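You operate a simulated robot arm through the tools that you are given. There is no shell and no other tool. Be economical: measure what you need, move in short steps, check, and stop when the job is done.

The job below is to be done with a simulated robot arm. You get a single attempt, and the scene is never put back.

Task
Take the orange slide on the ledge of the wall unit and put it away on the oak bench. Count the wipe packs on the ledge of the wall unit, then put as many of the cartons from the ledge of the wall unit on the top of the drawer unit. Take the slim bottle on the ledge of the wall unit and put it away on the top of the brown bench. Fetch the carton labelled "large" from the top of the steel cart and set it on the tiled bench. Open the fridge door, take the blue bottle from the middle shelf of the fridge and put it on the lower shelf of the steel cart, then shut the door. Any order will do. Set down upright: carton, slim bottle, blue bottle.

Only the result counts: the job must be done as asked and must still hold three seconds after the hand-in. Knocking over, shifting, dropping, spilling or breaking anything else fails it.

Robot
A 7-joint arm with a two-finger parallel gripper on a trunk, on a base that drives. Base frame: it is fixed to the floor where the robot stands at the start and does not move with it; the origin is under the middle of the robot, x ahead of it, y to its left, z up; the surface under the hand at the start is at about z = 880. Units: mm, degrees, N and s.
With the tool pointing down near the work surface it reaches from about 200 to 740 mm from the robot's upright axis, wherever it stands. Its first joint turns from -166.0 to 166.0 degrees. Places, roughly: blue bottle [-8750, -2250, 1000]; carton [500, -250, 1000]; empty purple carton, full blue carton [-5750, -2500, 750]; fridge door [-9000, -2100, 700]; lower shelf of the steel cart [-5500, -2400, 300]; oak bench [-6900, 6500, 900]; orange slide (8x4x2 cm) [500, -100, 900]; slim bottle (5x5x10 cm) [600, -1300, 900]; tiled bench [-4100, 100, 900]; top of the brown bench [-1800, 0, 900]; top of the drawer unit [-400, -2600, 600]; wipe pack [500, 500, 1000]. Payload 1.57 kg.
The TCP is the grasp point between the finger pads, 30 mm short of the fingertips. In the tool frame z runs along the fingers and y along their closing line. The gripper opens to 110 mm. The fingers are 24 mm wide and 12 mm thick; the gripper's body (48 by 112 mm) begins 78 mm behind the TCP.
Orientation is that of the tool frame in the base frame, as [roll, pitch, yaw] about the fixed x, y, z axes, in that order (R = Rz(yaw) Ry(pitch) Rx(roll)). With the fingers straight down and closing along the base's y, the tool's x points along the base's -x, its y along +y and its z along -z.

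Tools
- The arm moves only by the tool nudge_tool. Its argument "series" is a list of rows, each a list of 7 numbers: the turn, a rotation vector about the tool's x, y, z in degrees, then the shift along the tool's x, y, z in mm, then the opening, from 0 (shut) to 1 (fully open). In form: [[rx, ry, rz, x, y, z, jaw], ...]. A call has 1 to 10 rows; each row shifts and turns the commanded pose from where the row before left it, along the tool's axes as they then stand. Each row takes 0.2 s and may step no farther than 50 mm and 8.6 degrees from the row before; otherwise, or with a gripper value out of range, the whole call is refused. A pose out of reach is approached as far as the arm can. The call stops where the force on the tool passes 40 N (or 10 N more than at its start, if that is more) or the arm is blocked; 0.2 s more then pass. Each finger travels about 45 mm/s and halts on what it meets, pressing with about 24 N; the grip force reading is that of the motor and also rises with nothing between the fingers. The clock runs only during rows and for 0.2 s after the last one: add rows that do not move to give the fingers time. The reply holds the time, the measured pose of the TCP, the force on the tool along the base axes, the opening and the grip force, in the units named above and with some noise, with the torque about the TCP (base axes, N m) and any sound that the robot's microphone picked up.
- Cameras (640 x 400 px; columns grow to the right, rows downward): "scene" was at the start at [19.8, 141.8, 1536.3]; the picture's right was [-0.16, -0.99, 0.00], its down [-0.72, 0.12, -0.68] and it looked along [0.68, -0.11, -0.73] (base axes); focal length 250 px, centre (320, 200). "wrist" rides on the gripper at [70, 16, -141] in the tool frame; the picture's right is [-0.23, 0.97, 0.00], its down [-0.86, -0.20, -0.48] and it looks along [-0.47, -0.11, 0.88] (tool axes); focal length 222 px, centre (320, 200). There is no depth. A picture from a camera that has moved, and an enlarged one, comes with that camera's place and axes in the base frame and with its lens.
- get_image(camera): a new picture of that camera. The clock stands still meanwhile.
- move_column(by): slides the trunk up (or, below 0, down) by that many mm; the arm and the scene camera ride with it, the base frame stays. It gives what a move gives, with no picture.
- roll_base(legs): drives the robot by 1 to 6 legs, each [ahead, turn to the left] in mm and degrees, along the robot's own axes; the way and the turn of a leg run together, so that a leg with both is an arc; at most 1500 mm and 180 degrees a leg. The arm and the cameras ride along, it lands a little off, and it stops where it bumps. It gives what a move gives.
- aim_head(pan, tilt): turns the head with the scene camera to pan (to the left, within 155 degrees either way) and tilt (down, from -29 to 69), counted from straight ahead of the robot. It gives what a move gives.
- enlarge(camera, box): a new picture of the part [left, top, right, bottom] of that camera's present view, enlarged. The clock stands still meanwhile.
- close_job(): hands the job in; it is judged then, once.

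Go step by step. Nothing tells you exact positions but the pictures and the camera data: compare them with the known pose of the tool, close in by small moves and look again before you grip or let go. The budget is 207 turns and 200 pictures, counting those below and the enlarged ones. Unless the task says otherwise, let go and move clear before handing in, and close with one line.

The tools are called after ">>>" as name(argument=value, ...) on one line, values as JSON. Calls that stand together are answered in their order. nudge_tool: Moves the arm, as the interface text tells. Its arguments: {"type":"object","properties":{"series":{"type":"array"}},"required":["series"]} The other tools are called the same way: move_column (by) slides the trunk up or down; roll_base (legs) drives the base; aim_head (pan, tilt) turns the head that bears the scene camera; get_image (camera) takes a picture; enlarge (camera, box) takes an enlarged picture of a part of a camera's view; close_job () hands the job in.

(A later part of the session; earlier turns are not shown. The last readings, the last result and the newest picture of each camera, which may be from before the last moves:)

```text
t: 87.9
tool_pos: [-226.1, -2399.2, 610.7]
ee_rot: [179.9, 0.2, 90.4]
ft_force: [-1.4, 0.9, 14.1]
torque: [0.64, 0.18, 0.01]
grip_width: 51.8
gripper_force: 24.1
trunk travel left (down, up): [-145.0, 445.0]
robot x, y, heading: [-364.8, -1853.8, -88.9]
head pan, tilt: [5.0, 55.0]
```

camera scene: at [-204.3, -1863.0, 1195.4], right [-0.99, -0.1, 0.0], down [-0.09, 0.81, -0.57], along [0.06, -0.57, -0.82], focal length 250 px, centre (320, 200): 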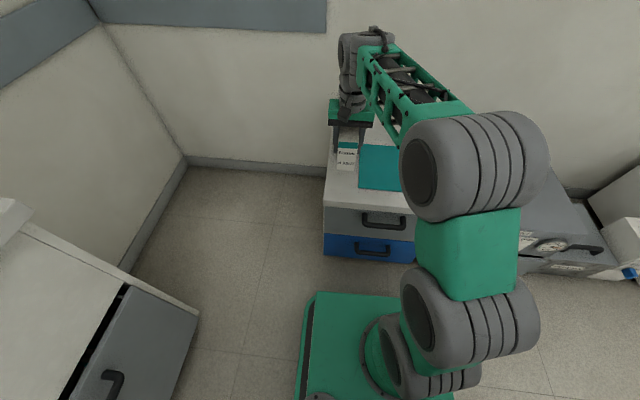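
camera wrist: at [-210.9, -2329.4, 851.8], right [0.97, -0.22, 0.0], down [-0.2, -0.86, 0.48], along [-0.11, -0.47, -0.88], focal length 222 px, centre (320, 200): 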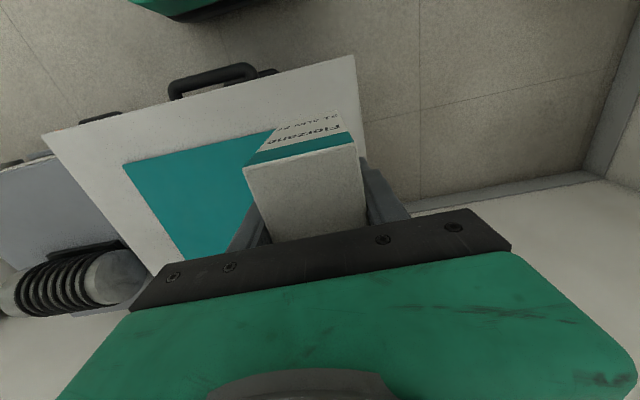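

Contact. I open and rise, and check both cartons.

>>> nudge_tool(series=[[0, 0, 0, 0, 0, 0, 0.7], [0, 0, 0, 0, 0, 0, 0.7], [0, 0, 0, 0, 0, 0, 0.7], [0, 0, 0, 0, 0, 0, 0.7], [0, 0, 0, 0, 0, -30, 0.7], [0, 0, 0, 0, 0, -40, 0.7], [0, 0, 0, 0, 0, -40, 0.7]])

>>> move_column(by=330)

>>> nudge_tool(series=[[0, 0, 0, 40, -28, 0, 1], [0, 0, 0, 20, -28, 0, 1], [0, 0, 0, 0, -28, 0, 1], [0, 0, 0, 0, -28, 0, 1], [0, 0, 0, 0, -28, 0, 1]])

>>> get_image(camera="scene")

```text
t: 89.5
tool_pos: [-226.1, -2397.5, 717.6]
ee_rot: [-180.0, -0.1, 90.3]
ft_force: [-0.4, -0.9, 0.1]
torque: [0.02, 0.03, -0.01]
grip_width: 77.1
gripper_force: 0.0
trunk travel left (down, up): [-145.0, 445.0]
robot x, y, heading: [-365.9, -1856.4, -89.1]
head pan, tilt: [5.0, 55.0]
```

```text
t: 92.8
tool_pos: [-225.3, -2398.5, 1047.0]
ee_rot: [180.0, 0.0, 90.3]
ft_force: [0.8, -0.1, -0.3]
torque: [0.02, 0.0, -0.02]
grip_width: 77.3
gripper_force: 0.1
trunk travel left (down, up): [-475.0, 115.0]
robot x, y, heading: [-365.0, -1854.1, -89.2]
head pan, tilt: [5.0, 55.0]
```

```text
t: 94.0
tool_pos: [-366.1, -2339.8, 1047.2]
ee_rot: [-179.9, 0.0, 90.3]
ft_force: [0.0, -1.3, -0.4]
torque: [0.02, 0.0, 0.01]
grip_width: 109.9
gripper_force: 0.0
trunk travel left (down, up): [-475.0, 115.0]
robot x, y, heading: [-365.2, -1852.5, -88.9]
head pan, tilt: [5.0, 55.0]
```

```text
166 pictures are left
camera scene: at [-204.4, -1862.8, 1525.4], right [-0.99, -0.1, 0.0], down [-0.09, 0.81, -0.57], along [0.06, -0.57, -0.82], focal length 250 px, centre (320, 200)
```

scene: 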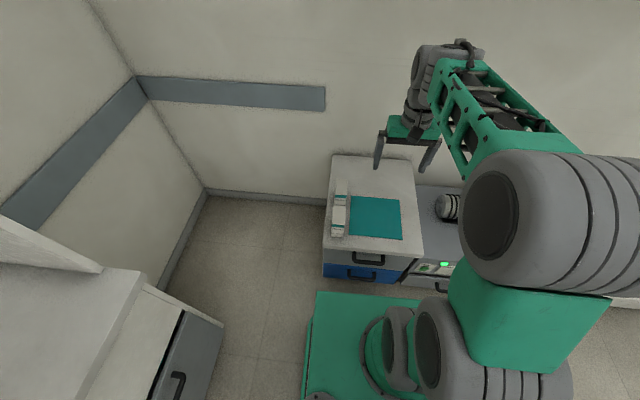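

Both cartons stand on the drawer unit. Next the slim bottle near [592,-1337].

>>> roll_base(legs=[[-525, 0], [0, 89], [340, 0]])

>>> get_image(camera="wrist")

>>> get_image(camera="scene")

```text
t: 102.7
tool_pos: [450.5, -1311.6, 1046.9]
ee_rot: [-180.0, 0.0, -179.0]
ft_force: [0.3, -0.9, 0.2]
torque: [-0.02, -0.01, 0.0]
grip_width: 110.2
gripper_force: 0.1
trunk travel left (down, up): [-475.0, 115.0]
robot x, y, heading: [-30.2, -1321.7, 1.8]
head pan, tilt: [5.0, 55.0]
```

```text
165 pictures are left
camera wrist: at [379.8, -1296.4, 1189.6], right [0.21, 0.98, 0.0], down [0.86, -0.18, 0.48], along [0.47, -0.1, -0.88], focal length 222 px, centre (320, 200)
```

wrist: 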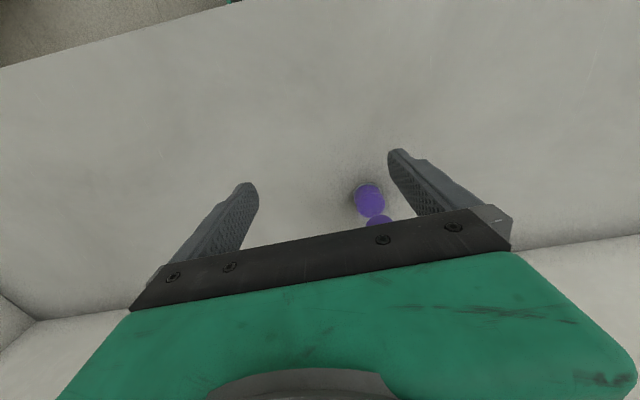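

```text
164 pictures are left
camera scene: at [-26.4, -1157.0, 1525.4], right [0.12, -0.99, 0.0], down [-0.81, -0.1, -0.57], along [0.57, 0.07, -0.82], focal length 250 px, centre (320, 200)
```

scene: 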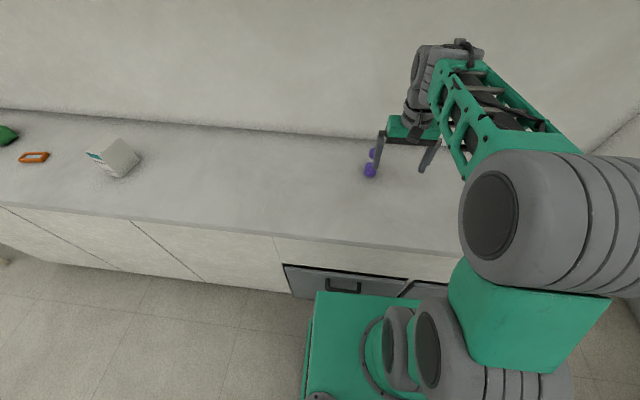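

The bottle is at about [545,-1258]. I move the tool over it and look again.

>>> nudge_tool(series=[[0, 0, 0, -40, 30, 0, 1], [0, 0, 0, -40, 23, 0, 1], [0, 0, 0, 0, 0, 0, 1]])

>>> get_image(camera="wrist")

>>> enlarge(camera="scene", box=[320, 110, 448, 190])

```text
t: 103.5
tool_pos: [530.4, -1258.9, 1047.6]
ee_rot: [179.9, 0.0, -179.0]
ft_force: [-0.2, 0.0, -0.3]
torque: [-0.02, -0.05, 0.01]
grip_width: 109.9
gripper_force: 0.0
trunk travel left (down, up): [-475.0, 115.0]
robot x, y, heading: [-35.6, -1321.4, 1.9]
head pan, tilt: [5.0, 55.0]
```

```text
163 pictures are left
camera wrist: at [459.7, -1242.6, 1189.4], right [0.21, 0.98, 0.0], down [0.86, -0.18, 0.48], along [0.47, -0.1, -0.88], focal length 222 px, centre (320, 200)
```

wrist: 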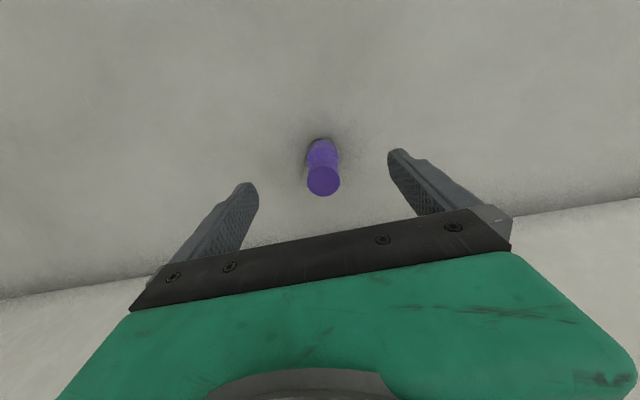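

```text
5.00 times, centred on (384, 150) of scene
camera zoom: at [-26.4, -1156.9, 1525.4], right [0.12, -0.99, 0.0], down [-0.81, -0.1, -0.57], along [0.57, 0.07, -0.82], focal length 1249 px, centre (0, 450)
```

zoom: 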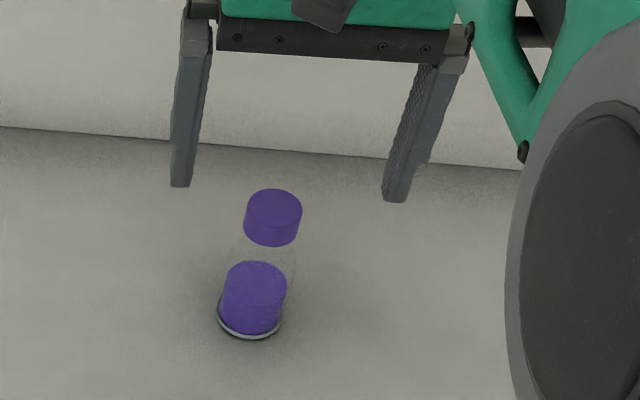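

Bottle centre [549,-1258], about 45 mm wide. I go down around it.

>>> nudge_tool(series=[[0, 0, 0, -18, 0, 0, 1], [0, 0, 0, 0, 0, 45, 1], [0, 0, 0, 0, 0, 45, 1], [0, 0, 0, 0, 0, 32, 1], [0, 0, 0, 0, 0, 0, 1]])

>>> get_image(camera="wrist")

>>> enlarge(camera="scene", box=[320, 110, 448, 190])

```text
t: 104.7
tool_pos: [544.9, -1258.5, 924.4]
ee_rot: [-180.0, 0.0, -179.0]
ft_force: [0.2, -0.2, -0.4]
torque: [-0.01, 0.01, 0.0]
grip_width: 110.0
gripper_force: 0.0
trunk travel left (down, up): [-475.0, 115.0]
robot x, y, heading: [-34.1, -1319.6, 1.8]
head pan, tilt: [5.0, 55.0]
```

```text
161 pictures are left
camera wrist: at [474.3, -1241.8, 1065.8], right [0.21, 0.98, 0.0], down [0.86, -0.18, 0.48], along [0.47, -0.1, -0.88], focal length 222 px, centre (320, 200)
```

wrist: 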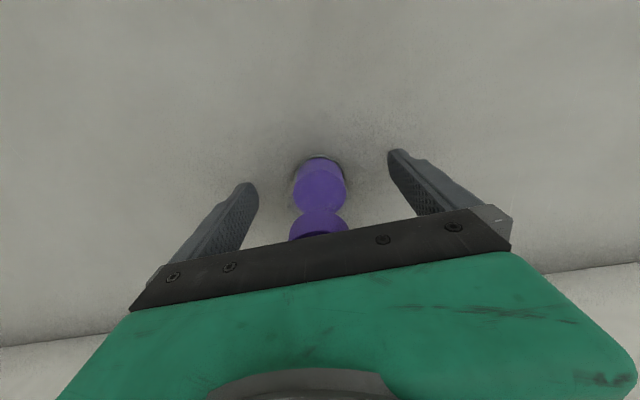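

```text
5.00 times, centred on (384, 150) of scene
camera zoom: at [-26.5, -1157.0, 1525.4], right [0.12, -0.99, 0.0], down [-0.81, -0.1, -0.57], along [0.57, 0.07, -0.82], focal length 1249 px, centre (0, 450)
```

zoom: 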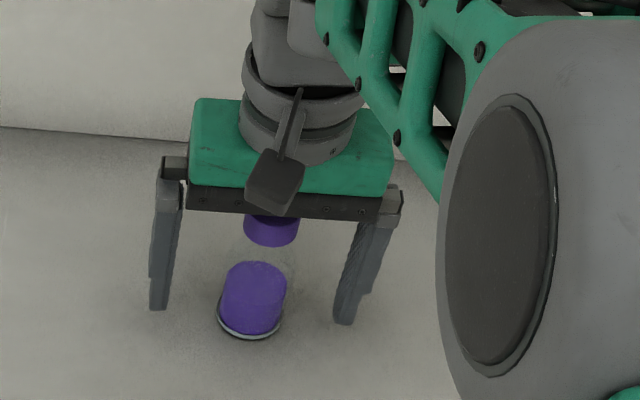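

>>> nudge_tool(series=[[0, 0, 0, 0, 0, 0, 0.2], [0, 0, 0, 0, 0, 0, 0.2], [0, 0, 0, 0, 0, 0, 0.2], [0, 0, 0, 0, 0, 0, 0.2], [0, 0, 0, 0, 0, 0, 0.2], [0, 0, 0, 0, 0, 0, 0.2], [0, 0, 0, 0, 0, 0, 0.2]])

>>> get_image(camera="wrist")

```text
t: 106.3
tool_pos: [544.8, -1256.6, 924.0]
ee_rot: [180.0, -0.1, -178.9]
ft_force: [0.5, -0.2, 0.0]
torque: [-0.01, 0.01, 0.0]
grip_width: 41.6
gripper_force: 24.2
trunk travel left (down, up): [-475.0, 115.0]
robot x, y, heading: [-34.6, -1318.3, 1.8]
head pan, tilt: [5.0, 55.0]
```

```text
159 pictures are left
camera wrist: at [474.3, -1241.8, 1066.1], right [0.21, 0.98, 0.0], down [0.86, -0.18, 0.48], along [0.47, -0.1, -0.88], focal length 222 px, centre (320, 200)
```

wrist: 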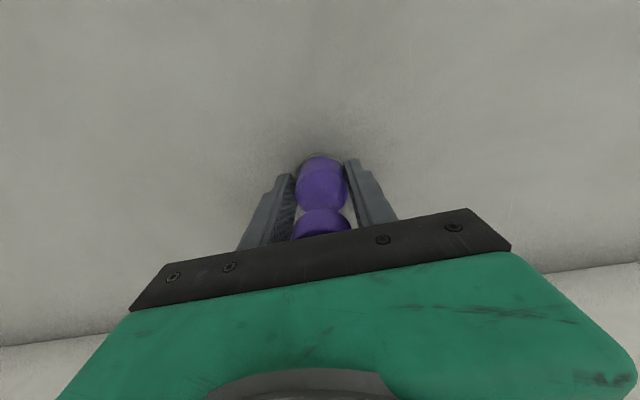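

Bottle held. I lift it, back off and drive to face the brown bench.

>>> nudge_tool(series=[[0, 0, 0, 0, 0, -20, 0.2], [0, 0, 0, 0, 0, -40, 0.2], [0, 0, 0, 0, 0, -40, 0.2]])

>>> roll_base(legs=[[-345, 0], [0, 88], [1400, 0], [0, 90]])

>>> aim_head(pan=10, tilt=35)

>>> get_image(camera="scene")

>>> get_image(camera="wrist")

```text
t: 107.1
tool_pos: [547.4, -1256.7, 1026.0]
ee_rot: [179.9, -0.2, -179.0]
ft_force: [0.2, -0.4, -0.7]
torque: [0.02, 0.03, 0.0]
grip_width: 41.2
gripper_force: 24.0
trunk travel left (down, up): [-475.0, 115.0]
robot x, y, heading: [-35.1, -1317.6, 1.7]
head pan, tilt: [5.0, 55.0]
```

```text
t: 123.5
tool_pos: [-994.7, 9.9, 1026.0]
ee_rot: [-180.0, 0.0, 1.5]
ft_force: [-0.6, 0.6, -0.7]
torque: [-0.02, 0.02, 0.0]
grip_width: 41.3
gripper_force: 24.0
trunk travel left (down, up): [-475.0, 115.0]
robot x, y, heading: [-412.9, 73.9, -177.8]
head pan, tilt: [5.0, 55.0]
```

```text
t: 124.4
tool_pos: [-995.7, 10.3, 1025.6]
ee_rot: [180.0, -0.1, 1.5]
ft_force: [0.5, 0.2, -1.1]
torque: [0.0, -0.02, -0.01]
grip_width: 41.3
gripper_force: 24.0
trunk travel left (down, up): [-475.0, 115.0]
robot x, y, heading: [-417.1, 74.3, -177.8]
head pan, tilt: [10.0, 35.0]
```

```text
158 pictures are left
camera scene: at [-432.4, -94.3, 1553.5], right [-0.21, 0.98, 0.0], down [0.56, 0.12, -0.82], along [-0.8, -0.17, -0.57], focal length 250 px, centre (320, 200)
```

scene: 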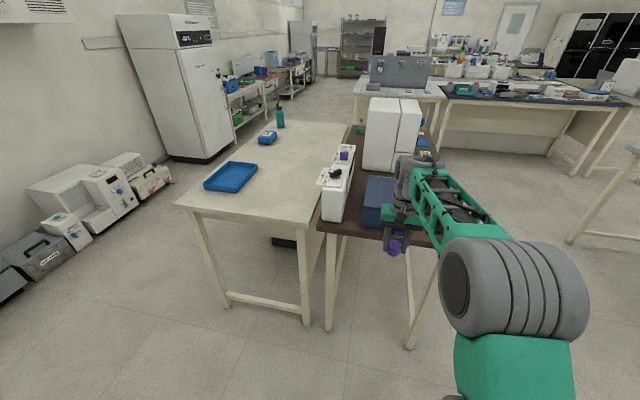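

```text
157 pictures are left
camera wrist: at [-925.2, -4.0, 1167.7], right [-0.2, -0.98, 0.0], down [-0.86, 0.18, 0.48], along [-0.47, 0.1, -0.88], focal length 222 px, centre (320, 200)
```

wrist: 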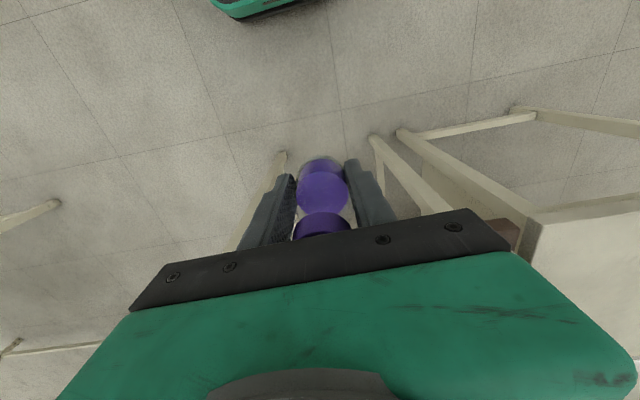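

The arm hides the bench's right part. I move over to the bench's other side to look.

>>> roll_base(legs=[[0, -92], [830, 0], [0, 90], [500, 0]])

>>> aim_head(pan=45, tilt=35)

>>> get_image(camera="scene")

>>> aim_head(pan=-10, tilt=20)

>>> get_image(camera="scene")

```text
t: 139.2
tool_pos: [-1483.1, 884.2, 1025.6]
ee_rot: [-180.0, 0.0, -2.2]
ft_force: [-0.4, 0.2, -1.2]
torque: [0.04, 0.02, 0.03]
grip_width: 40.9
gripper_force: 23.4
trunk travel left (down, up): [-475.0, 115.0]
robot x, y, heading: [-897.0, 910.6, 178.5]
head pan, tilt: [10.0, 35.0]
```

```text
t: 140.2
tool_pos: [-1483.9, 885.5, 1026.0]
ee_rot: [-180.0, -0.1, -2.2]
ft_force: [-0.4, -0.2, -0.5]
torque: [0.0, -0.02, -0.02]
grip_width: 40.9
gripper_force: 24.1
trunk travel left (down, up): [-475.0, 115.0]
robot x, y, heading: [-897.1, 912.7, 178.5]
head pan, tilt: [45.0, 35.0]
```

```text
156 pictures are left
camera scene: at [-905.4, 698.0, 1553.6], right [-0.69, 0.73, 0.0], down [0.42, 0.4, -0.82], along [-0.59, -0.56, -0.57], focal length 250 px, centre (320, 200)
```

scene: 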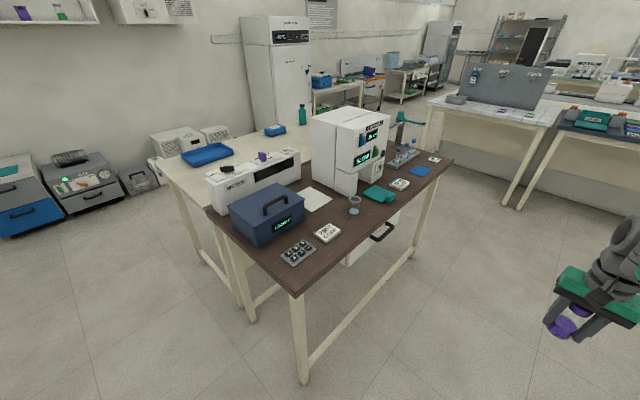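

```text
t: 141.4
tool_pos: [-1482.3, 886.3, 1025.8]
ee_rot: [180.0, 0.0, -2.1]
ft_force: [-0.1, -0.1, -0.8]
torque: [0.01, -0.03, 0.01]
grip_width: 41.2
gripper_force: 24.0
trunk travel left (down, up): [-475.0, 115.0]
robot x, y, heading: [-898.8, 914.0, 178.6]
head pan, tilt: [-10.0, 20.0]
```

```text
155 pictures are left
camera scene: at [-932.8, 777.0, 1577.4], right [0.2, 0.98, 0.0], down [0.34, -0.07, -0.94], along [-0.92, 0.19, -0.34], focal length 250 px, centre (320, 200)
```

scene: 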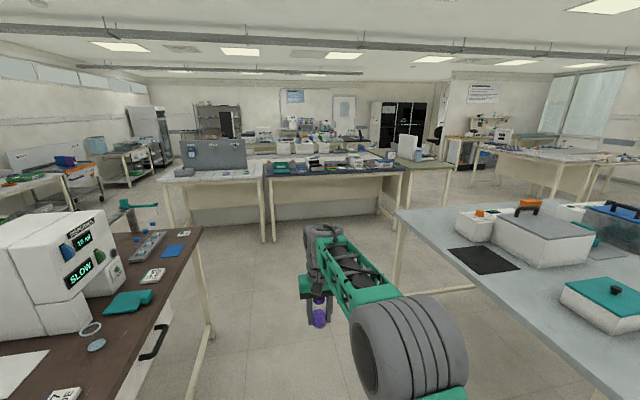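

A free patch exists on the brown bench near its edge, about x -1535, y 240. I approach it from the bench end, facing -x.

>>> move_column(by=80)

>>> roll_base(legs=[[-350, 0], [0, 91.5], [650, 0], [0, -90]])

>>> aim_head(pan=5, tilt=40)

>>> get_image(camera="scene")

```text
t: 142.6
tool_pos: [-1484.2, 884.6, 1106.0]
ee_rot: [-179.9, 0.0, -2.2]
ft_force: [-0.8, -0.2, -0.2]
torque: [0.01, -0.05, -0.01]
grip_width: 41.0
gripper_force: 24.2
trunk travel left (down, up): [-555.0, 35.0]
robot x, y, heading: [-898.0, 918.5, 178.7]
head pan, tilt: [-10.0, 20.0]
```

```text
t: 155.8
tool_pos: [-1120.4, 192.6, 1105.7]
ee_rot: [-180.0, 0.0, 0.8]
ft_force: [0.6, 1.2, -0.7]
torque: [0.03, 0.02, 0.03]
grip_width: 41.3
gripper_force: 23.9
trunk travel left (down, up): [-555.0, 35.0]
robot x, y, heading: [-536.7, 245.8, -178.8]
head pan, tilt: [-10.0, 20.0]
```

```text
t: 156.7
tool_pos: [-1120.7, 190.3, 1106.7]
ee_rot: [-180.0, 0.1, 0.7]
ft_force: [0.6, -0.7, -0.8]
torque: [-0.01, -0.01, -0.02]
grip_width: 41.3
gripper_force: 24.9
trunk travel left (down, up): [-555.0, 35.0]
robot x, y, heading: [-538.8, 252.8, -178.6]
head pan, tilt: [5.0, 40.0]
```

```text
154 pictures are left
camera scene: at [-557.3, 87.6, 1626.1], right [-0.11, 0.99, 0.0], down [0.64, 0.07, -0.77], along [-0.76, -0.09, -0.64], focal length 250 px, centre (320, 200)
```

scene: 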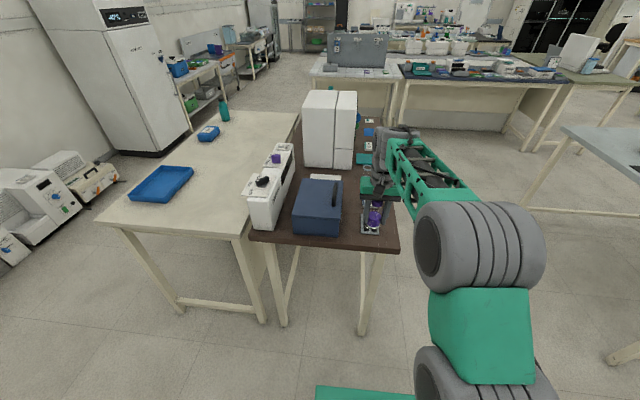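

>>> nudge_tool(series=[[0, 0, 0, 0, -30, 0, 0.2], [0, 0, 0, 0, -30, 0, 0.2]])

>>> roll_base(legs=[[310, -1]])

>>> get_image(camera="wrist")

>>> aim_head(pan=0, tilt=50)

>>> get_image(camera="scene")

```text
t: 157.3
tool_pos: [-1120.4, 253.7, 1103.2]
ee_rot: [179.9, -0.1, 0.7]
ft_force: [-0.7, 0.9, -0.7]
torque: [-0.02, -0.02, 0.0]
grip_width: 41.2
gripper_force: 24.2
trunk travel left (down, up): [-555.0, 35.0]
robot x, y, heading: [-538.2, 249.4, -178.5]
head pan, tilt: [5.0, 40.0]
```

```text
t: 159.4
tool_pos: [-1430.0, 263.4, 1103.5]
ee_rot: [-180.0, -0.1, -0.7]
ft_force: [-1.0, -0.2, -1.5]
torque: [0.03, -0.02, -0.05]
grip_width: 40.7
gripper_force: 24.3
trunk travel left (down, up): [-555.0, 35.0]
robot x, y, heading: [-847.1, 241.4, -180.1]
head pan, tilt: [5.0, 40.0]
```

```text
153 pictures are left
camera wrist: at [-1361.2, 245.6, 1245.7], right [-0.24, -0.97, 0.0], down [-0.85, 0.21, 0.48], along [-0.46, 0.11, -0.88], focal length 222 px, centre (320, 200)
```

wrist: 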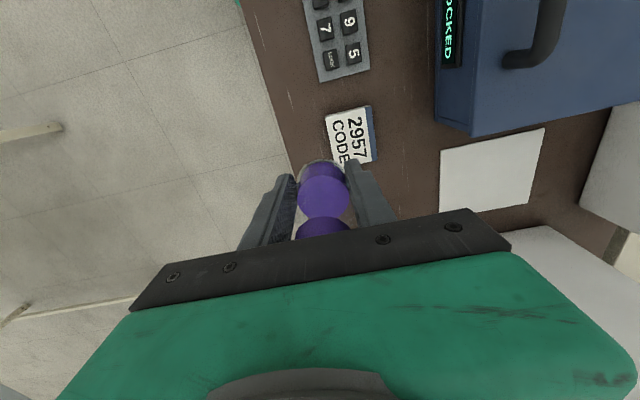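

```text
t: 160.1
tool_pos: [-1430.8, 262.1, 1103.6]
ee_rot: [180.0, -0.1, -0.7]
ft_force: [0.4, 0.0, -0.2]
torque: [-0.01, -0.01, 0.0]
grip_width: 41.0
gripper_force: 24.1
trunk travel left (down, up): [-555.0, 35.0]
robot x, y, heading: [-846.6, 246.8, -180.3]
head pan, tilt: [0.0, 50.0]
```

```text
152 pictures are left
camera scene: at [-862.8, 91.5, 1611.9], right [0.0, 1.0, 0.0], down [0.77, 0.0, -0.64], along [-0.64, 0.0, -0.77], focal length 250 px, centre (320, 200)
```

scene: 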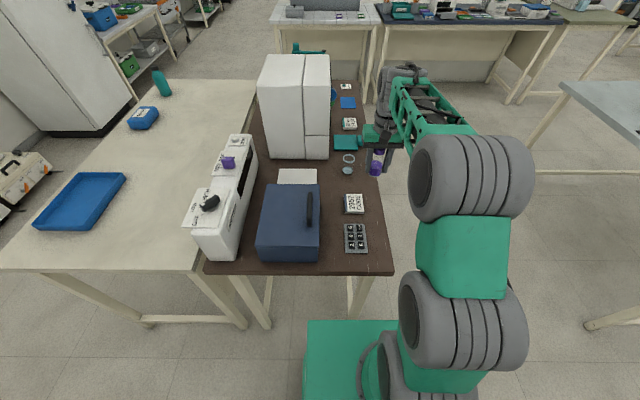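

>>> nudge_tool(series=[[0, 0, 0, -40, 5, 0, 0.2], [0, 0, 0, -40, 5, 0, 0.2], [0, 0, 0, -35, 5, 0, 0.2], [0, 0, 0, 0, 0, 40, 0.2], [0, 0, 0, 0, 0, 40, 0.2], [0, 0, 0, 0, 0, 0, 0.2]])

>>> get_image(camera="wrist")

>>> enlarge(camera="scene", box=[300, 100, 460, 200])

```text
t: 161.5
tool_pos: [-1547.0, 249.9, 1024.1]
ee_rot: [-180.0, -0.1, -0.7]
ft_force: [-0.8, -0.2, -0.6]
torque: [0.0, 0.0, 0.01]
grip_width: 41.0
gripper_force: 24.0
trunk travel left (down, up): [-555.0, 35.0]
robot x, y, heading: [-846.8, 247.5, -180.2]
head pan, tilt: [0.0, 50.0]
```

```text
151 pictures are left
camera wrist: at [-1477.5, 233.0, 1165.7], right [-0.24, -0.97, 0.0], down [-0.85, 0.21, 0.48], along [-0.46, 0.11, -0.88], focal length 222 px, centre (320, 200)
```

wrist: 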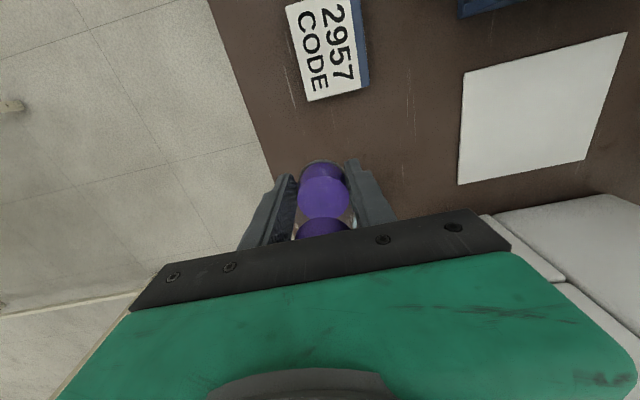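

```text
4.00 times, centred on (380, 150) of scene
camera zoom: at [-863.1, 91.5, 1611.9], right [0.0, 1.0, 0.0], down [0.77, 0.0, -0.64], along [-0.64, 0.0, -0.77], focal length 999 px, centre (80, 400)
```

zoom: 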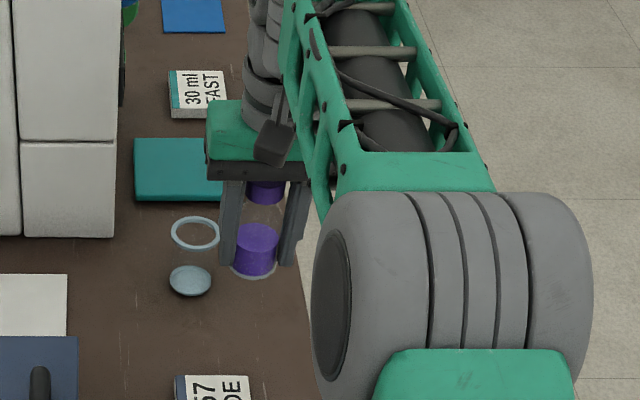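

Bottle hangs over the free gap between the tag and the disc. I lower it.

>>> nudge_tool(series=[[0, 0, 0, 0, 0, 40, 0.2], [0, 0, 0, 0, 0, 35, 0.2], [0, 0, 0, 0, 0, 3, 0.2], [0, 0, 0, 0, 0, 3, 0.2], [0, 0, 0, 0, 0, 3, 0.2], [0, 0, 0, 0, 0, 0, 0.2]])

>>> enlarge(camera="scene", box=[330, 130, 410, 180])

```text
t: 162.9
tool_pos: [-1545.0, 250.2, 938.5]
ee_rot: [180.0, -0.1, -0.7]
ft_force: [0.5, -0.7, -1.4]
torque: [0.02, -0.01, -0.01]
grip_width: 41.0
gripper_force: 24.0
trunk travel left (down, up): [-555.0, 35.0]
robot x, y, heading: [-845.0, 245.4, -179.9]
head pan, tilt: [0.0, 50.0]
```

```text
8.00 times, centred on (370, 155) of scene
camera zoom: at [-862.8, 91.5, 1611.9], right [0.0, 1.0, 0.0], down [0.77, 0.0, -0.64], along [-0.64, 0.0, -0.77], focal length 1999 px, centre (-80, 560)
```

zoom: 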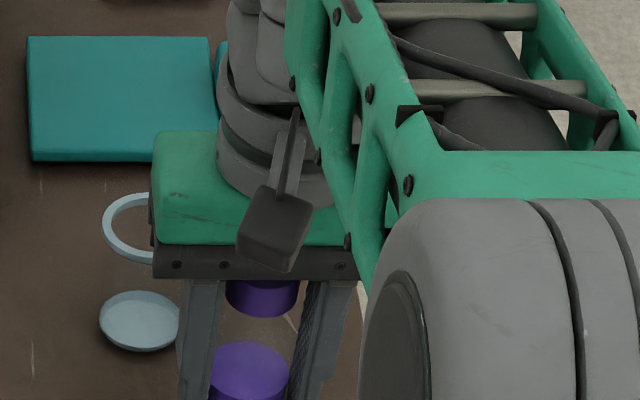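

>>> nudge_tool(series=[[0, 0, 0, 0, 0, 3, 0.2], [0, 0, 0, 0, 0, 3, 0.2], [0, 0, 0, 0, 0, 2, 0.2], [0, 0, 0, 0, 0, 0, 0.2]])

>>> enlarge(camera="scene", box=[330, 150, 410, 200])

```text
t: 163.9
tool_pos: [-1545.0, 249.0, 934.0]
ee_rot: [-180.0, -0.1, -0.7]
ft_force: [-0.6, 0.3, -0.7]
torque: [0.0, -0.03, 0.0]
grip_width: 41.3
gripper_force: 23.9
trunk travel left (down, up): [-555.0, 35.0]
robot x, y, heading: [-844.9, 247.2, -179.8]
head pan, tilt: [0.0, 50.0]
```

```text
8.00 times, centred on (370, 175) of scene
camera zoom: at [-862.8, 91.5, 1611.9], right [0.0, 1.0, 0.0], down [0.77, 0.0, -0.64], along [-0.64, 0.0, -0.77], focal length 1999 px, centre (-80, 400)
```

zoom: 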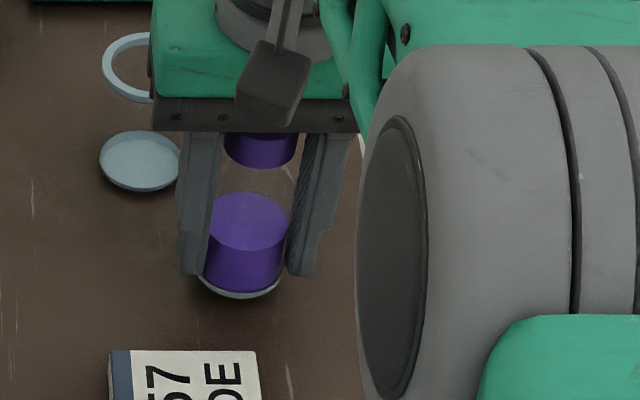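

>>> nudge_tool(series=[[0, 0, 0, 0, 0, 2, 0.2], [0, 0, 0, 0, 0, 2, 0.2], [0, 0, 0, 0, 0, 0, 0.2]])

>>> nudge_tool(series=[[0, 0, 0, 0, 0, 2, 0.2], [0, 0, 0, 0, 0, 0, 0.2]])

>>> nudge_tool(series=[[0, 0, 0, 0, 0, 2, 0.2], [0, 0, 0, 0, 0, 0, 0.2]])

```text
t: 164.7
tool_pos: [-1544.7, 249.2, 928.5]
ee_rot: [-180.0, -0.1, -0.7]
ft_force: [0.7, 0.3, -0.9]
torque: [0.0, 0.01, -0.01]
grip_width: 41.1
gripper_force: 23.9
trunk travel left (down, up): [-555.0, 35.0]
robot x, y, heading: [-843.6, 248.6, -180.1]
head pan, tilt: [0.0, 50.0]
```

```text
t: 165.3
tool_pos: [-1544.9, 250.7, 926.7]
ee_rot: [-179.9, 0.0, -0.7]
ft_force: [-0.1, -0.3, -0.8]
torque: [0.01, -0.01, 0.01]
grip_width: 41.1
gripper_force: 24.0
trunk travel left (down, up): [-555.0, 35.0]
robot x, y, heading: [-845.6, 249.0, -179.9]
head pan, tilt: [0.0, 50.0]
```

```text
t: 165.9
tool_pos: [-1544.5, 249.6, 924.2]
ee_rot: [180.0, -0.1, -0.8]
ft_force: [0.6, 0.2, -0.7]
torque: [0.01, -0.01, 0.04]
grip_width: 41.2
gripper_force: 23.7
trunk travel left (down, up): [-555.0, 35.0]
robot x, y, heading: [-845.1, 245.8, -180.0]
head pan, tilt: [0.0, 50.0]
```

>>> nudge_tool(series=[[0, 0, 0, 0, 0, 2, 0.2], [0, 0, 0, 0, 0, 0, 0.2]])

>>> nudge_tool(series=[[0, 0, 0, 0, 0, 2, 0.2], [0, 0, 0, 0, 0, 0, 0.2]])

>>> enlarge(camera="scene", box=[330, 150, 410, 200])

```text
t: 166.5
tool_pos: [-1543.9, 250.3, 923.5]
ee_rot: [-180.0, 0.1, -0.7]
ft_force: [0.7, 0.3, 10.3]
torque: [-0.06, 0.0, -0.01]
grip_width: 41.0
gripper_force: 24.3
trunk travel left (down, up): [-555.0, 35.0]
robot x, y, heading: [-849.1, 245.0, -180.1]
head pan, tilt: [0.0, 50.0]
```

```text
t: 167.1
tool_pos: [-1544.3, 249.8, 923.8]
ee_rot: [-180.0, 0.3, -0.8]
ft_force: [-2.2, 1.2, 18.7]
torque: [0.03, 0.23, 0.0]
grip_width: 41.8
gripper_force: 23.9
trunk travel left (down, up): [-555.0, 35.0]
robot x, y, heading: [-845.4, 249.8, -180.1]
head pan, tilt: [0.0, 50.0]
```

```text
8.00 times, centred on (370, 175) of scene
camera zoom: at [-861.1, 91.6, 1612.0], right [0.0, 1.0, 0.0], down [0.77, 0.0, -0.64], along [-0.64, 0.0, -0.77], focal length 1999 px, centre (-80, 400)
```

zoom: 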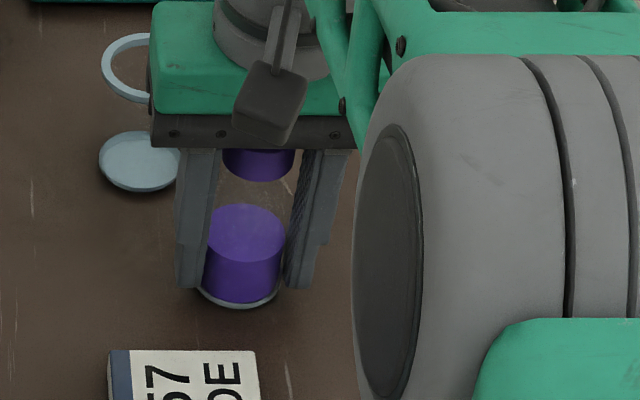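

Contact at the bench surface (z 880). I ease off 2 mm, open and rise.

>>> nudge_tool(series=[[0, 0, 0, 0, 0, -2, 0.2], [0, 0, 0, 0, 0, 0, 0.6], [0, 0, 0, 0, 0, 0, 0.6], [0, 0, 0, 0, 0, 0, 0.6], [0, 0, 0, 0, 0, -30, 0.6], [0, 0, 0, 0, 0, -45, 0.6], [0, 0, 0, 0, 0, -50, 0.6], [0, 0, 0, 0, 0, -50, 0.6]])

>>> get_image(camera="wrist")

>>> enlarge(camera="scene", box=[300, 100, 460, 200])

```text
t: 168.9
tool_pos: [-1545.8, 248.2, 1096.6]
ee_rot: [180.0, -0.1, -0.7]
ft_force: [0.3, -0.8, 0.1]
torque: [0.04, 0.02, -0.02]
grip_width: 65.9
gripper_force: 0.1
trunk travel left (down, up): [-555.0, 35.0]
robot x, y, heading: [-847.6, 247.9, -180.1]
head pan, tilt: [0.0, 50.0]
```

```text
146 pictures are left
camera wrist: at [-1477.5, 231.4, 1239.0], right [-0.24, -0.97, 0.0], down [-0.85, 0.21, 0.48], along [-0.46, 0.11, -0.88], focal length 222 px, centre (320, 200)
```

wrist: 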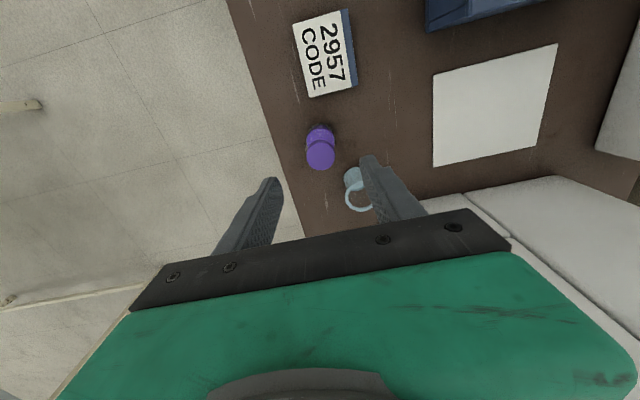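

```text
4.00 times, centred on (380, 150) of scene
camera zoom: at [-862.7, 91.5, 1611.8], right [0.0, 1.0, 0.0], down [0.77, 0.0, -0.64], along [-0.64, 0.0, -0.77], focal length 999 px, centre (80, 400)
```

zoom: 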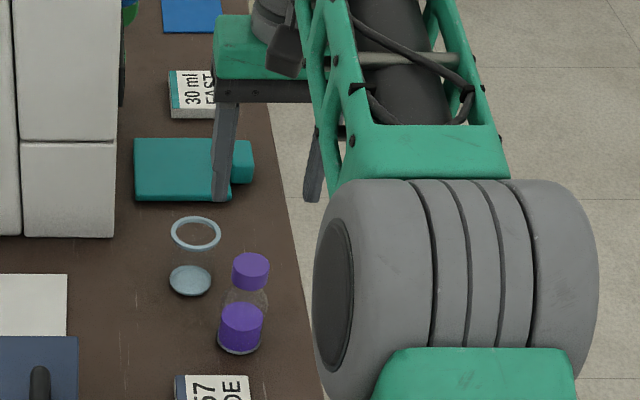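

Bottle placed upright. Now back to the ledge for the orange slide near [482,-73].

>>> nudge_tool(series=[[0, 0, 0, 45, 0, 0, 1], [0, 0, 0, 45, 0, 0, 1], [0, 0, 0, 45, 0, 0, 1], [0, 0, 0, 45, 0, 0, 1], [0, 0, 0, 30, 0, 0, 1]])

>>> roll_base(legs=[[-350, 0], [0, 90], [305, 0], [0, 90], [450, 0]])

>>> get_image(camera="wrist")

```text
t: 170.1
tool_pos: [-1331.5, 245.5, 1095.9]
ee_rot: [-180.0, 0.0, -0.7]
ft_force: [-0.2, 0.6, 0.2]
torque: [0.02, 0.02, 0.0]
grip_width: 109.9
gripper_force: 0.1
trunk travel left (down, up): [-555.0, 35.0]
robot x, y, heading: [-848.8, 245.4, -179.9]
head pan, tilt: [0.0, 50.0]
```

```text
t: 184.0
tool_pos: [439.1, -52.1, 1096.8]
ee_rot: [180.0, -0.1, -179.9]
ft_force: [0.6, 0.1, -1.0]
torque: [-0.01, 0.02, 0.03]
grip_width: 109.7
gripper_force: 0.1
trunk travel left (down, up): [-555.0, 35.0]
robot x, y, heading: [-47.4, -59.6, 0.8]
head pan, tilt: [0.0, 50.0]
```

```text
144 pictures are left
camera wrist: at [369.1, -35.0, 1238.2], right [0.23, 0.97, 0.0], down [0.86, -0.2, 0.48], along [0.47, -0.11, -0.88], focal length 222 px, centre (320, 200)
```

wrist: 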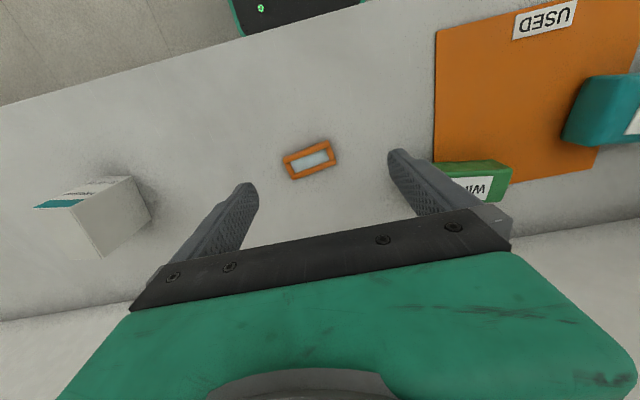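

Slide centre at about [476,-77], long side along y (80 mm). I'll grip it lengthwise; move above it and descend partway.

>>> nudge_tool(series=[[0, 0, 0, -37, -25, 0, 1], [0, 0, 0, 0, 0, 50, 1], [0, 0, 0, 0, 0, 50, 1], [0, 0, 0, 0, 0, 40, 1], [0, 0, 0, 0, 0, 0, 1]])

>>> get_image(camera="wrist")

```text
t: 185.2
tool_pos: [474.9, -75.9, 955.7]
ee_rot: [-179.9, -0.1, -179.9]
ft_force: [0.1, -0.3, -0.3]
torque: [0.02, 0.03, 0.0]
grip_width: 110.1
gripper_force: 0.1
trunk travel left (down, up): [-555.0, 35.0]
robot x, y, heading: [-48.2, -58.6, 0.5]
head pan, tilt: [0.0, 50.0]
```

```text
143 pictures are left
camera wrist: at [405.5, -58.7, 1097.8], right [0.23, 0.97, 0.0], down [0.86, -0.2, 0.48], along [0.47, -0.11, -0.88], focal length 222 px, centre (320, 200)
```

wrist: 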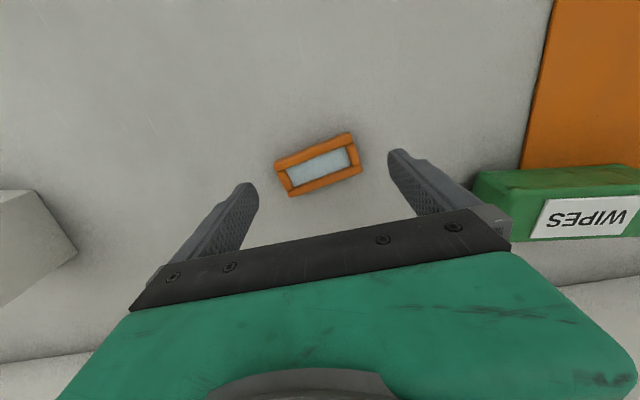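

>>> nudge_tool(series=[[0, 0, -6, -1, -1, 0, 1], [0, 0, 0, 0, 0, 25, 1], [0, 0, 0, 0, 0, 10, 1], [0, 0, 0, 0, 0, 5, 1], [0, 0, 0, 0, 0, 0, 1]])

>>> get_image(camera="wrist")

```text
t: 186.4
tool_pos: [475.6, -77.6, 916.0]
ee_rot: [179.9, 0.1, -173.9]
ft_force: [0.3, 0.4, -0.5]
torque: [0.0, -0.01, 0.03]
grip_width: 110.2
gripper_force: 0.2
trunk travel left (down, up): [-555.0, 35.0]
robot x, y, heading: [-50.5, -58.2, 0.7]
head pan, tilt: [0.0, 50.0]
```

```text
142 pictures are left
camera wrist: at [405.8, -68.1, 1058.1], right [0.12, 0.99, 0.0], down [0.87, -0.11, 0.48], along [0.47, -0.06, -0.88], focal length 222 px, centre (320, 200)
```

wrist: 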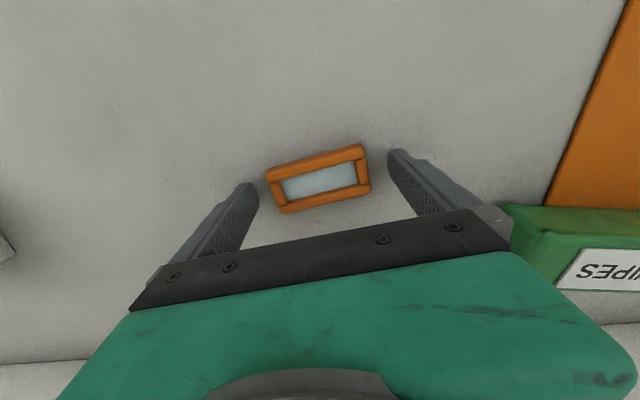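

>>> nudge_tool(series=[[0, 0, 0, 0, 0, 3, 1], [0, 0, 0, 0, 0, 0, 0.5], [0, 0, 0, 0, 0, 0, 0.5], [0, 0, 0, 0, 0, 0, 0.5], [0, 0, 0, 0, 0, 0, 0.5], [0, 0, 0, 0, 0, 0, 0.5]])

>>> get_image(camera="wrist")

```text
t: 187.8
tool_pos: [478.1, -77.6, 913.9]
ee_rot: [-180.0, 0.0, -173.9]
ft_force: [0.8, 0.1, 0.0]
torque: [0.03, 0.01, 0.0]
grip_width: 79.9
gripper_force: 23.8
trunk travel left (down, up): [-555.0, 35.0]
robot x, y, heading: [-47.4, -54.7, 0.6]
head pan, tilt: [0.0, 50.0]
```

```text
141 pictures are left
camera wrist: at [405.8, -68.2, 1055.5], right [0.12, 0.99, 0.0], down [0.87, -0.11, 0.48], along [0.47, -0.06, -0.88], focal length 222 px, centre (320, 200)
```

wrist: 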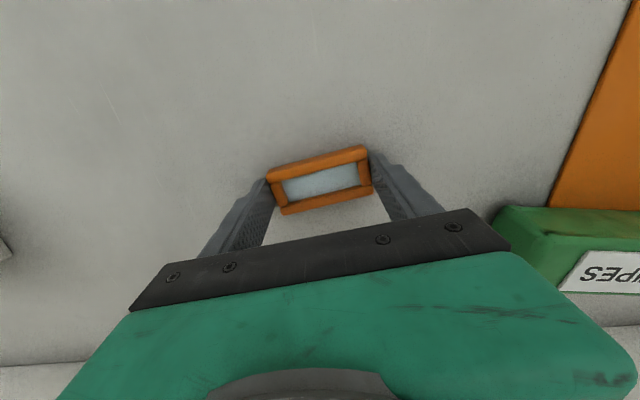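

The slide is held (79.9 mm). I lift, back off and look for the route toward the oak bench.

>>> nudge_tool(series=[[0, 0, 0, 0, 0, -20, 0.5], [0, 0, 0, 0, 0, -40, 0.5], [0, 0, 0, 0, 0, -50, 0.5], [0, 0, 0, 0, 0, -50, 0.5]])

>>> get_image(camera="wrist")

>>> roll_base(legs=[[-450, 0], [0, 90], [900, 0], [0, 45]])

>>> aim_head(pan=0, tilt=15)

>>> get_image(camera="scene")

>>> aim_head(pan=60, tilt=15)

>>> get_image(camera="scene")

>>> aim_head(pan=-60, tilt=15)

>>> get_image(camera="scene")

```text
t: 188.8
tool_pos: [476.1, -77.6, 1074.1]
ee_rot: [180.0, -0.1, -173.9]
ft_force: [1.0, 0.0, -0.3]
torque: [0.02, -0.01, 0.01]
grip_width: 79.3
gripper_force: 23.8
trunk travel left (down, up): [-555.0, 35.0]
robot x, y, heading: [-49.1, -58.0, 0.9]
head pan, tilt: [0.0, 50.0]
```

```text
140 pictures are left
camera wrist: at [404.8, -68.3, 1215.7], right [0.12, 0.99, 0.0], down [0.87, -0.11, 0.48], along [0.47, -0.06, -0.88], focal length 222 px, centre (320, 200)
```

wrist: 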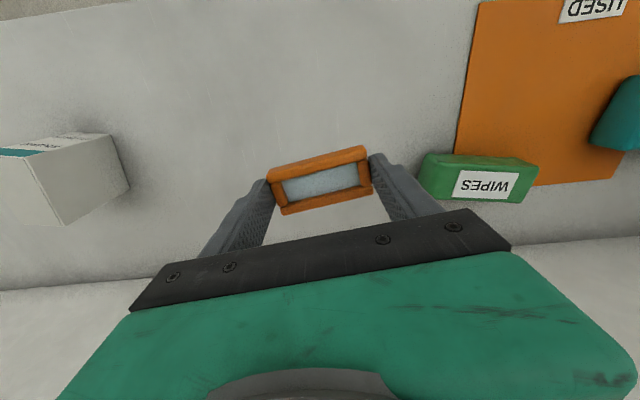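

```text
t: 201.8
tool_pos: [-855.2, 1229.0, 1072.0]
ee_rot: [-180.0, -0.1, -38.3]
ft_force: [-0.8, -0.7, -0.6]
torque: [-0.01, -0.02, 0.03]
grip_width: 78.9
gripper_force: 23.6
trunk travel left (down, up): [-555.0, 35.0]
robot x, y, heading: [-493.8, 846.8, 136.0]
head pan, tilt: [0.0, 50.0]
```

```text
t: 202.8
tool_pos: [-855.6, 1229.1, 1072.3]
ee_rot: [180.0, 0.0, -38.4]
ft_force: [-0.8, 0.7, 0.0]
torque: [-0.01, -0.03, 0.02]
grip_width: 78.9
gripper_force: 23.7
trunk travel left (down, up): [-555.0, 35.0]
robot x, y, heading: [-495.8, 847.8, 136.2]
head pan, tilt: [0.0, 15.0]
```

```text
139 pictures are left
camera scene: at [-625.2, 759.5, 1665.5], right [0.69, 0.72, 0.0], down [0.19, -0.18, -0.97], along [-0.7, 0.67, -0.26], focal length 250 px, centre (320, 200)
```

scene: 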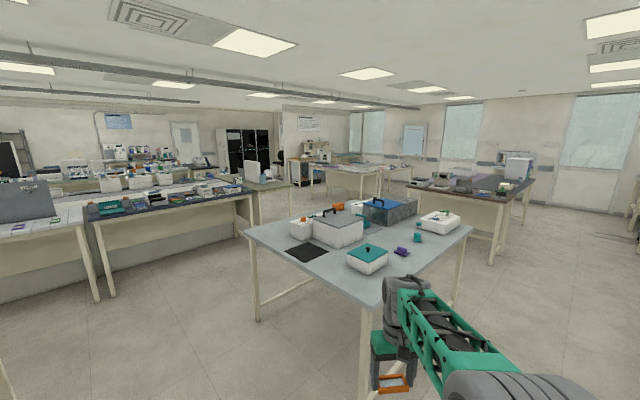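

```text
t: 204.1
tool_pos: [-855.8, 1229.6, 1073.4]
ee_rot: [179.9, -0.1, -38.4]
ft_force: [-0.3, -0.3, -0.5]
torque: [-0.03, -0.03, 0.0]
grip_width: 79.0
gripper_force: 24.1
trunk travel left (down, up): [-555.0, 35.0]
robot x, y, heading: [-495.9, 847.2, 136.4]
head pan, tilt: [60.0, 15.0]
```

```text
138 pictures are left
camera scene: at [-647.3, 668.8, 1665.6], right [-0.28, 0.96, 0.0], down [0.25, 0.07, -0.97], along [-0.93, -0.27, -0.26], focal length 250 px, centre (320, 200)
```

scene: 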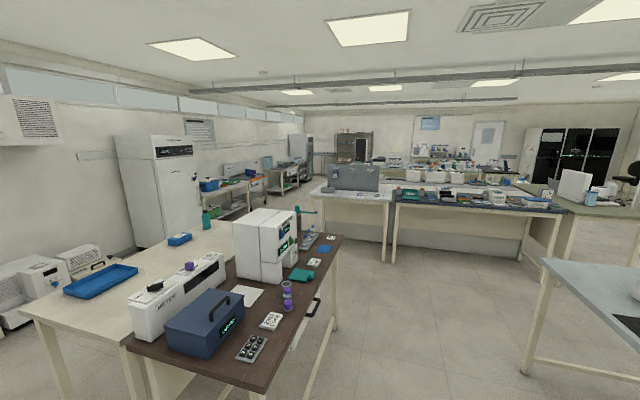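

```text
t: 206.1
tool_pos: [-853.7, 1229.8, 1072.8]
ee_rot: [180.0, -0.2, -38.3]
ft_force: [-0.9, -0.2, -0.3]
torque: [-0.01, 0.0, 0.02]
grip_width: 79.2
gripper_force: 23.9
trunk travel left (down, up): [-555.0, 35.0]
robot x, y, heading: [-496.6, 848.1, 136.3]
head pan, tilt: [-60.0, 15.0]
```

```text
137 pictures are left
camera scene: at [-535.6, 785.8, 1665.6], right [0.97, -0.24, 0.0], down [-0.06, -0.25, -0.97], along [0.23, 0.94, -0.26], focal length 250 px, centre (320, 200)
```

scene: 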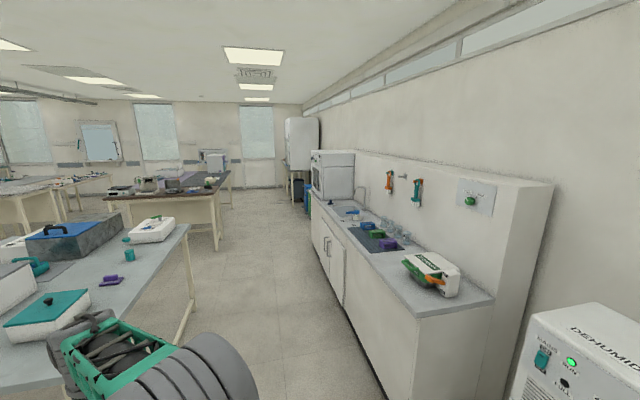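

The slide is held well. The room shows an aisle between the brown bench and the grey table, then a corridor at x about -2900; I follow it in stages.

>>> roll_base(legs=[[0, 41.5], [1200, 0], [1200, 0], [0, -87.5]])

>>> aim_head(pan=0, tilt=15)

>>> get_image(camera="scene")

>>> aim_head(pan=60, tilt=15)

>>> get_image(camera="scene")

```text
t: 223.6
tool_pos: [-2902.5, 1522.2, 1073.5]
ee_rot: [-180.0, -0.1, -84.6]
ft_force: [-0.1, 0.7, -1.1]
torque: [-0.02, 0.01, 0.0]
grip_width: 79.0
gripper_force: 23.9
trunk travel left (down, up): [-555.0, 35.0]
robot x, y, heading: [-2928.8, 1003.4, 90.5]
head pan, tilt: [-60.0, 15.0]
```

```text
t: 224.9
tool_pos: [-2901.8, 1522.2, 1072.4]
ee_rot: [180.0, -0.1, -84.5]
ft_force: [0.2, 1.4, -0.3]
torque: [0.02, -0.02, 0.0]
grip_width: 79.0
gripper_force: 24.2
trunk travel left (down, up): [-555.0, 35.0]
robot x, y, heading: [-2929.3, 999.2, 90.5]
head pan, tilt: [0.0, 15.0]
```

```text
136 pictures are left
camera scene: at [-3081.2, 1031.7, 1665.6], right [1.0, 0.0, 0.0], down [0.0, -0.26, -0.97], along [0.0, 0.97, -0.26], focal length 250 px, centre (320, 200)
```

scene: 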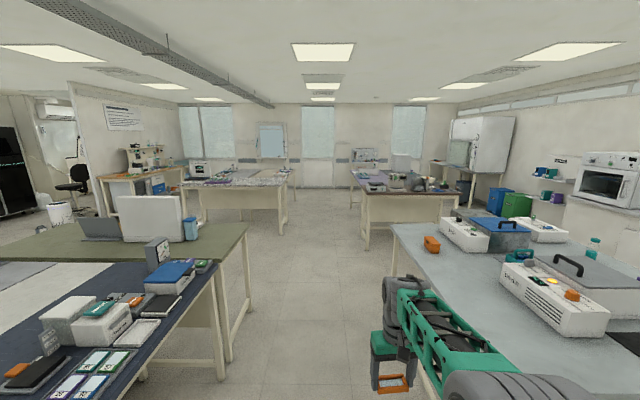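

```text
t: 226.2
tool_pos: [-2902.2, 1521.8, 1073.0]
ee_rot: [-180.0, -0.1, -84.5]
ft_force: [-0.6, -0.8, -0.6]
torque: [-0.01, 0.0, -0.01]
grip_width: 78.9
gripper_force: 23.6
trunk travel left (down, up): [-555.0, 35.0]
robot x, y, heading: [-2924.9, 999.0, 90.1]
head pan, tilt: [60.0, 15.0]
```

```text
135 pictures are left
camera scene: at [-3161.9, 984.6, 1665.6], right [0.5, 0.87, 0.0], down [0.22, -0.13, -0.97], along [-0.84, 0.48, -0.26], focal length 250 px, centre (320, 200)
```

scene: 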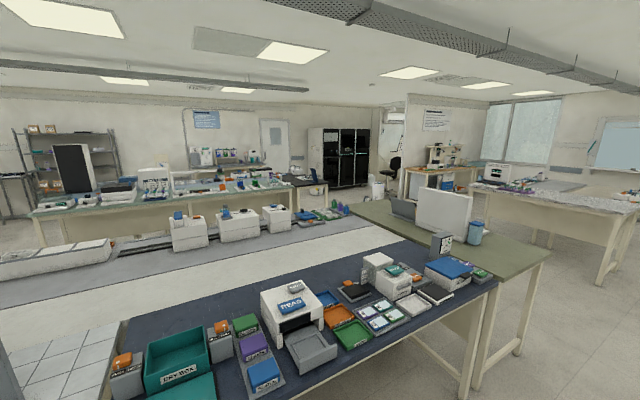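

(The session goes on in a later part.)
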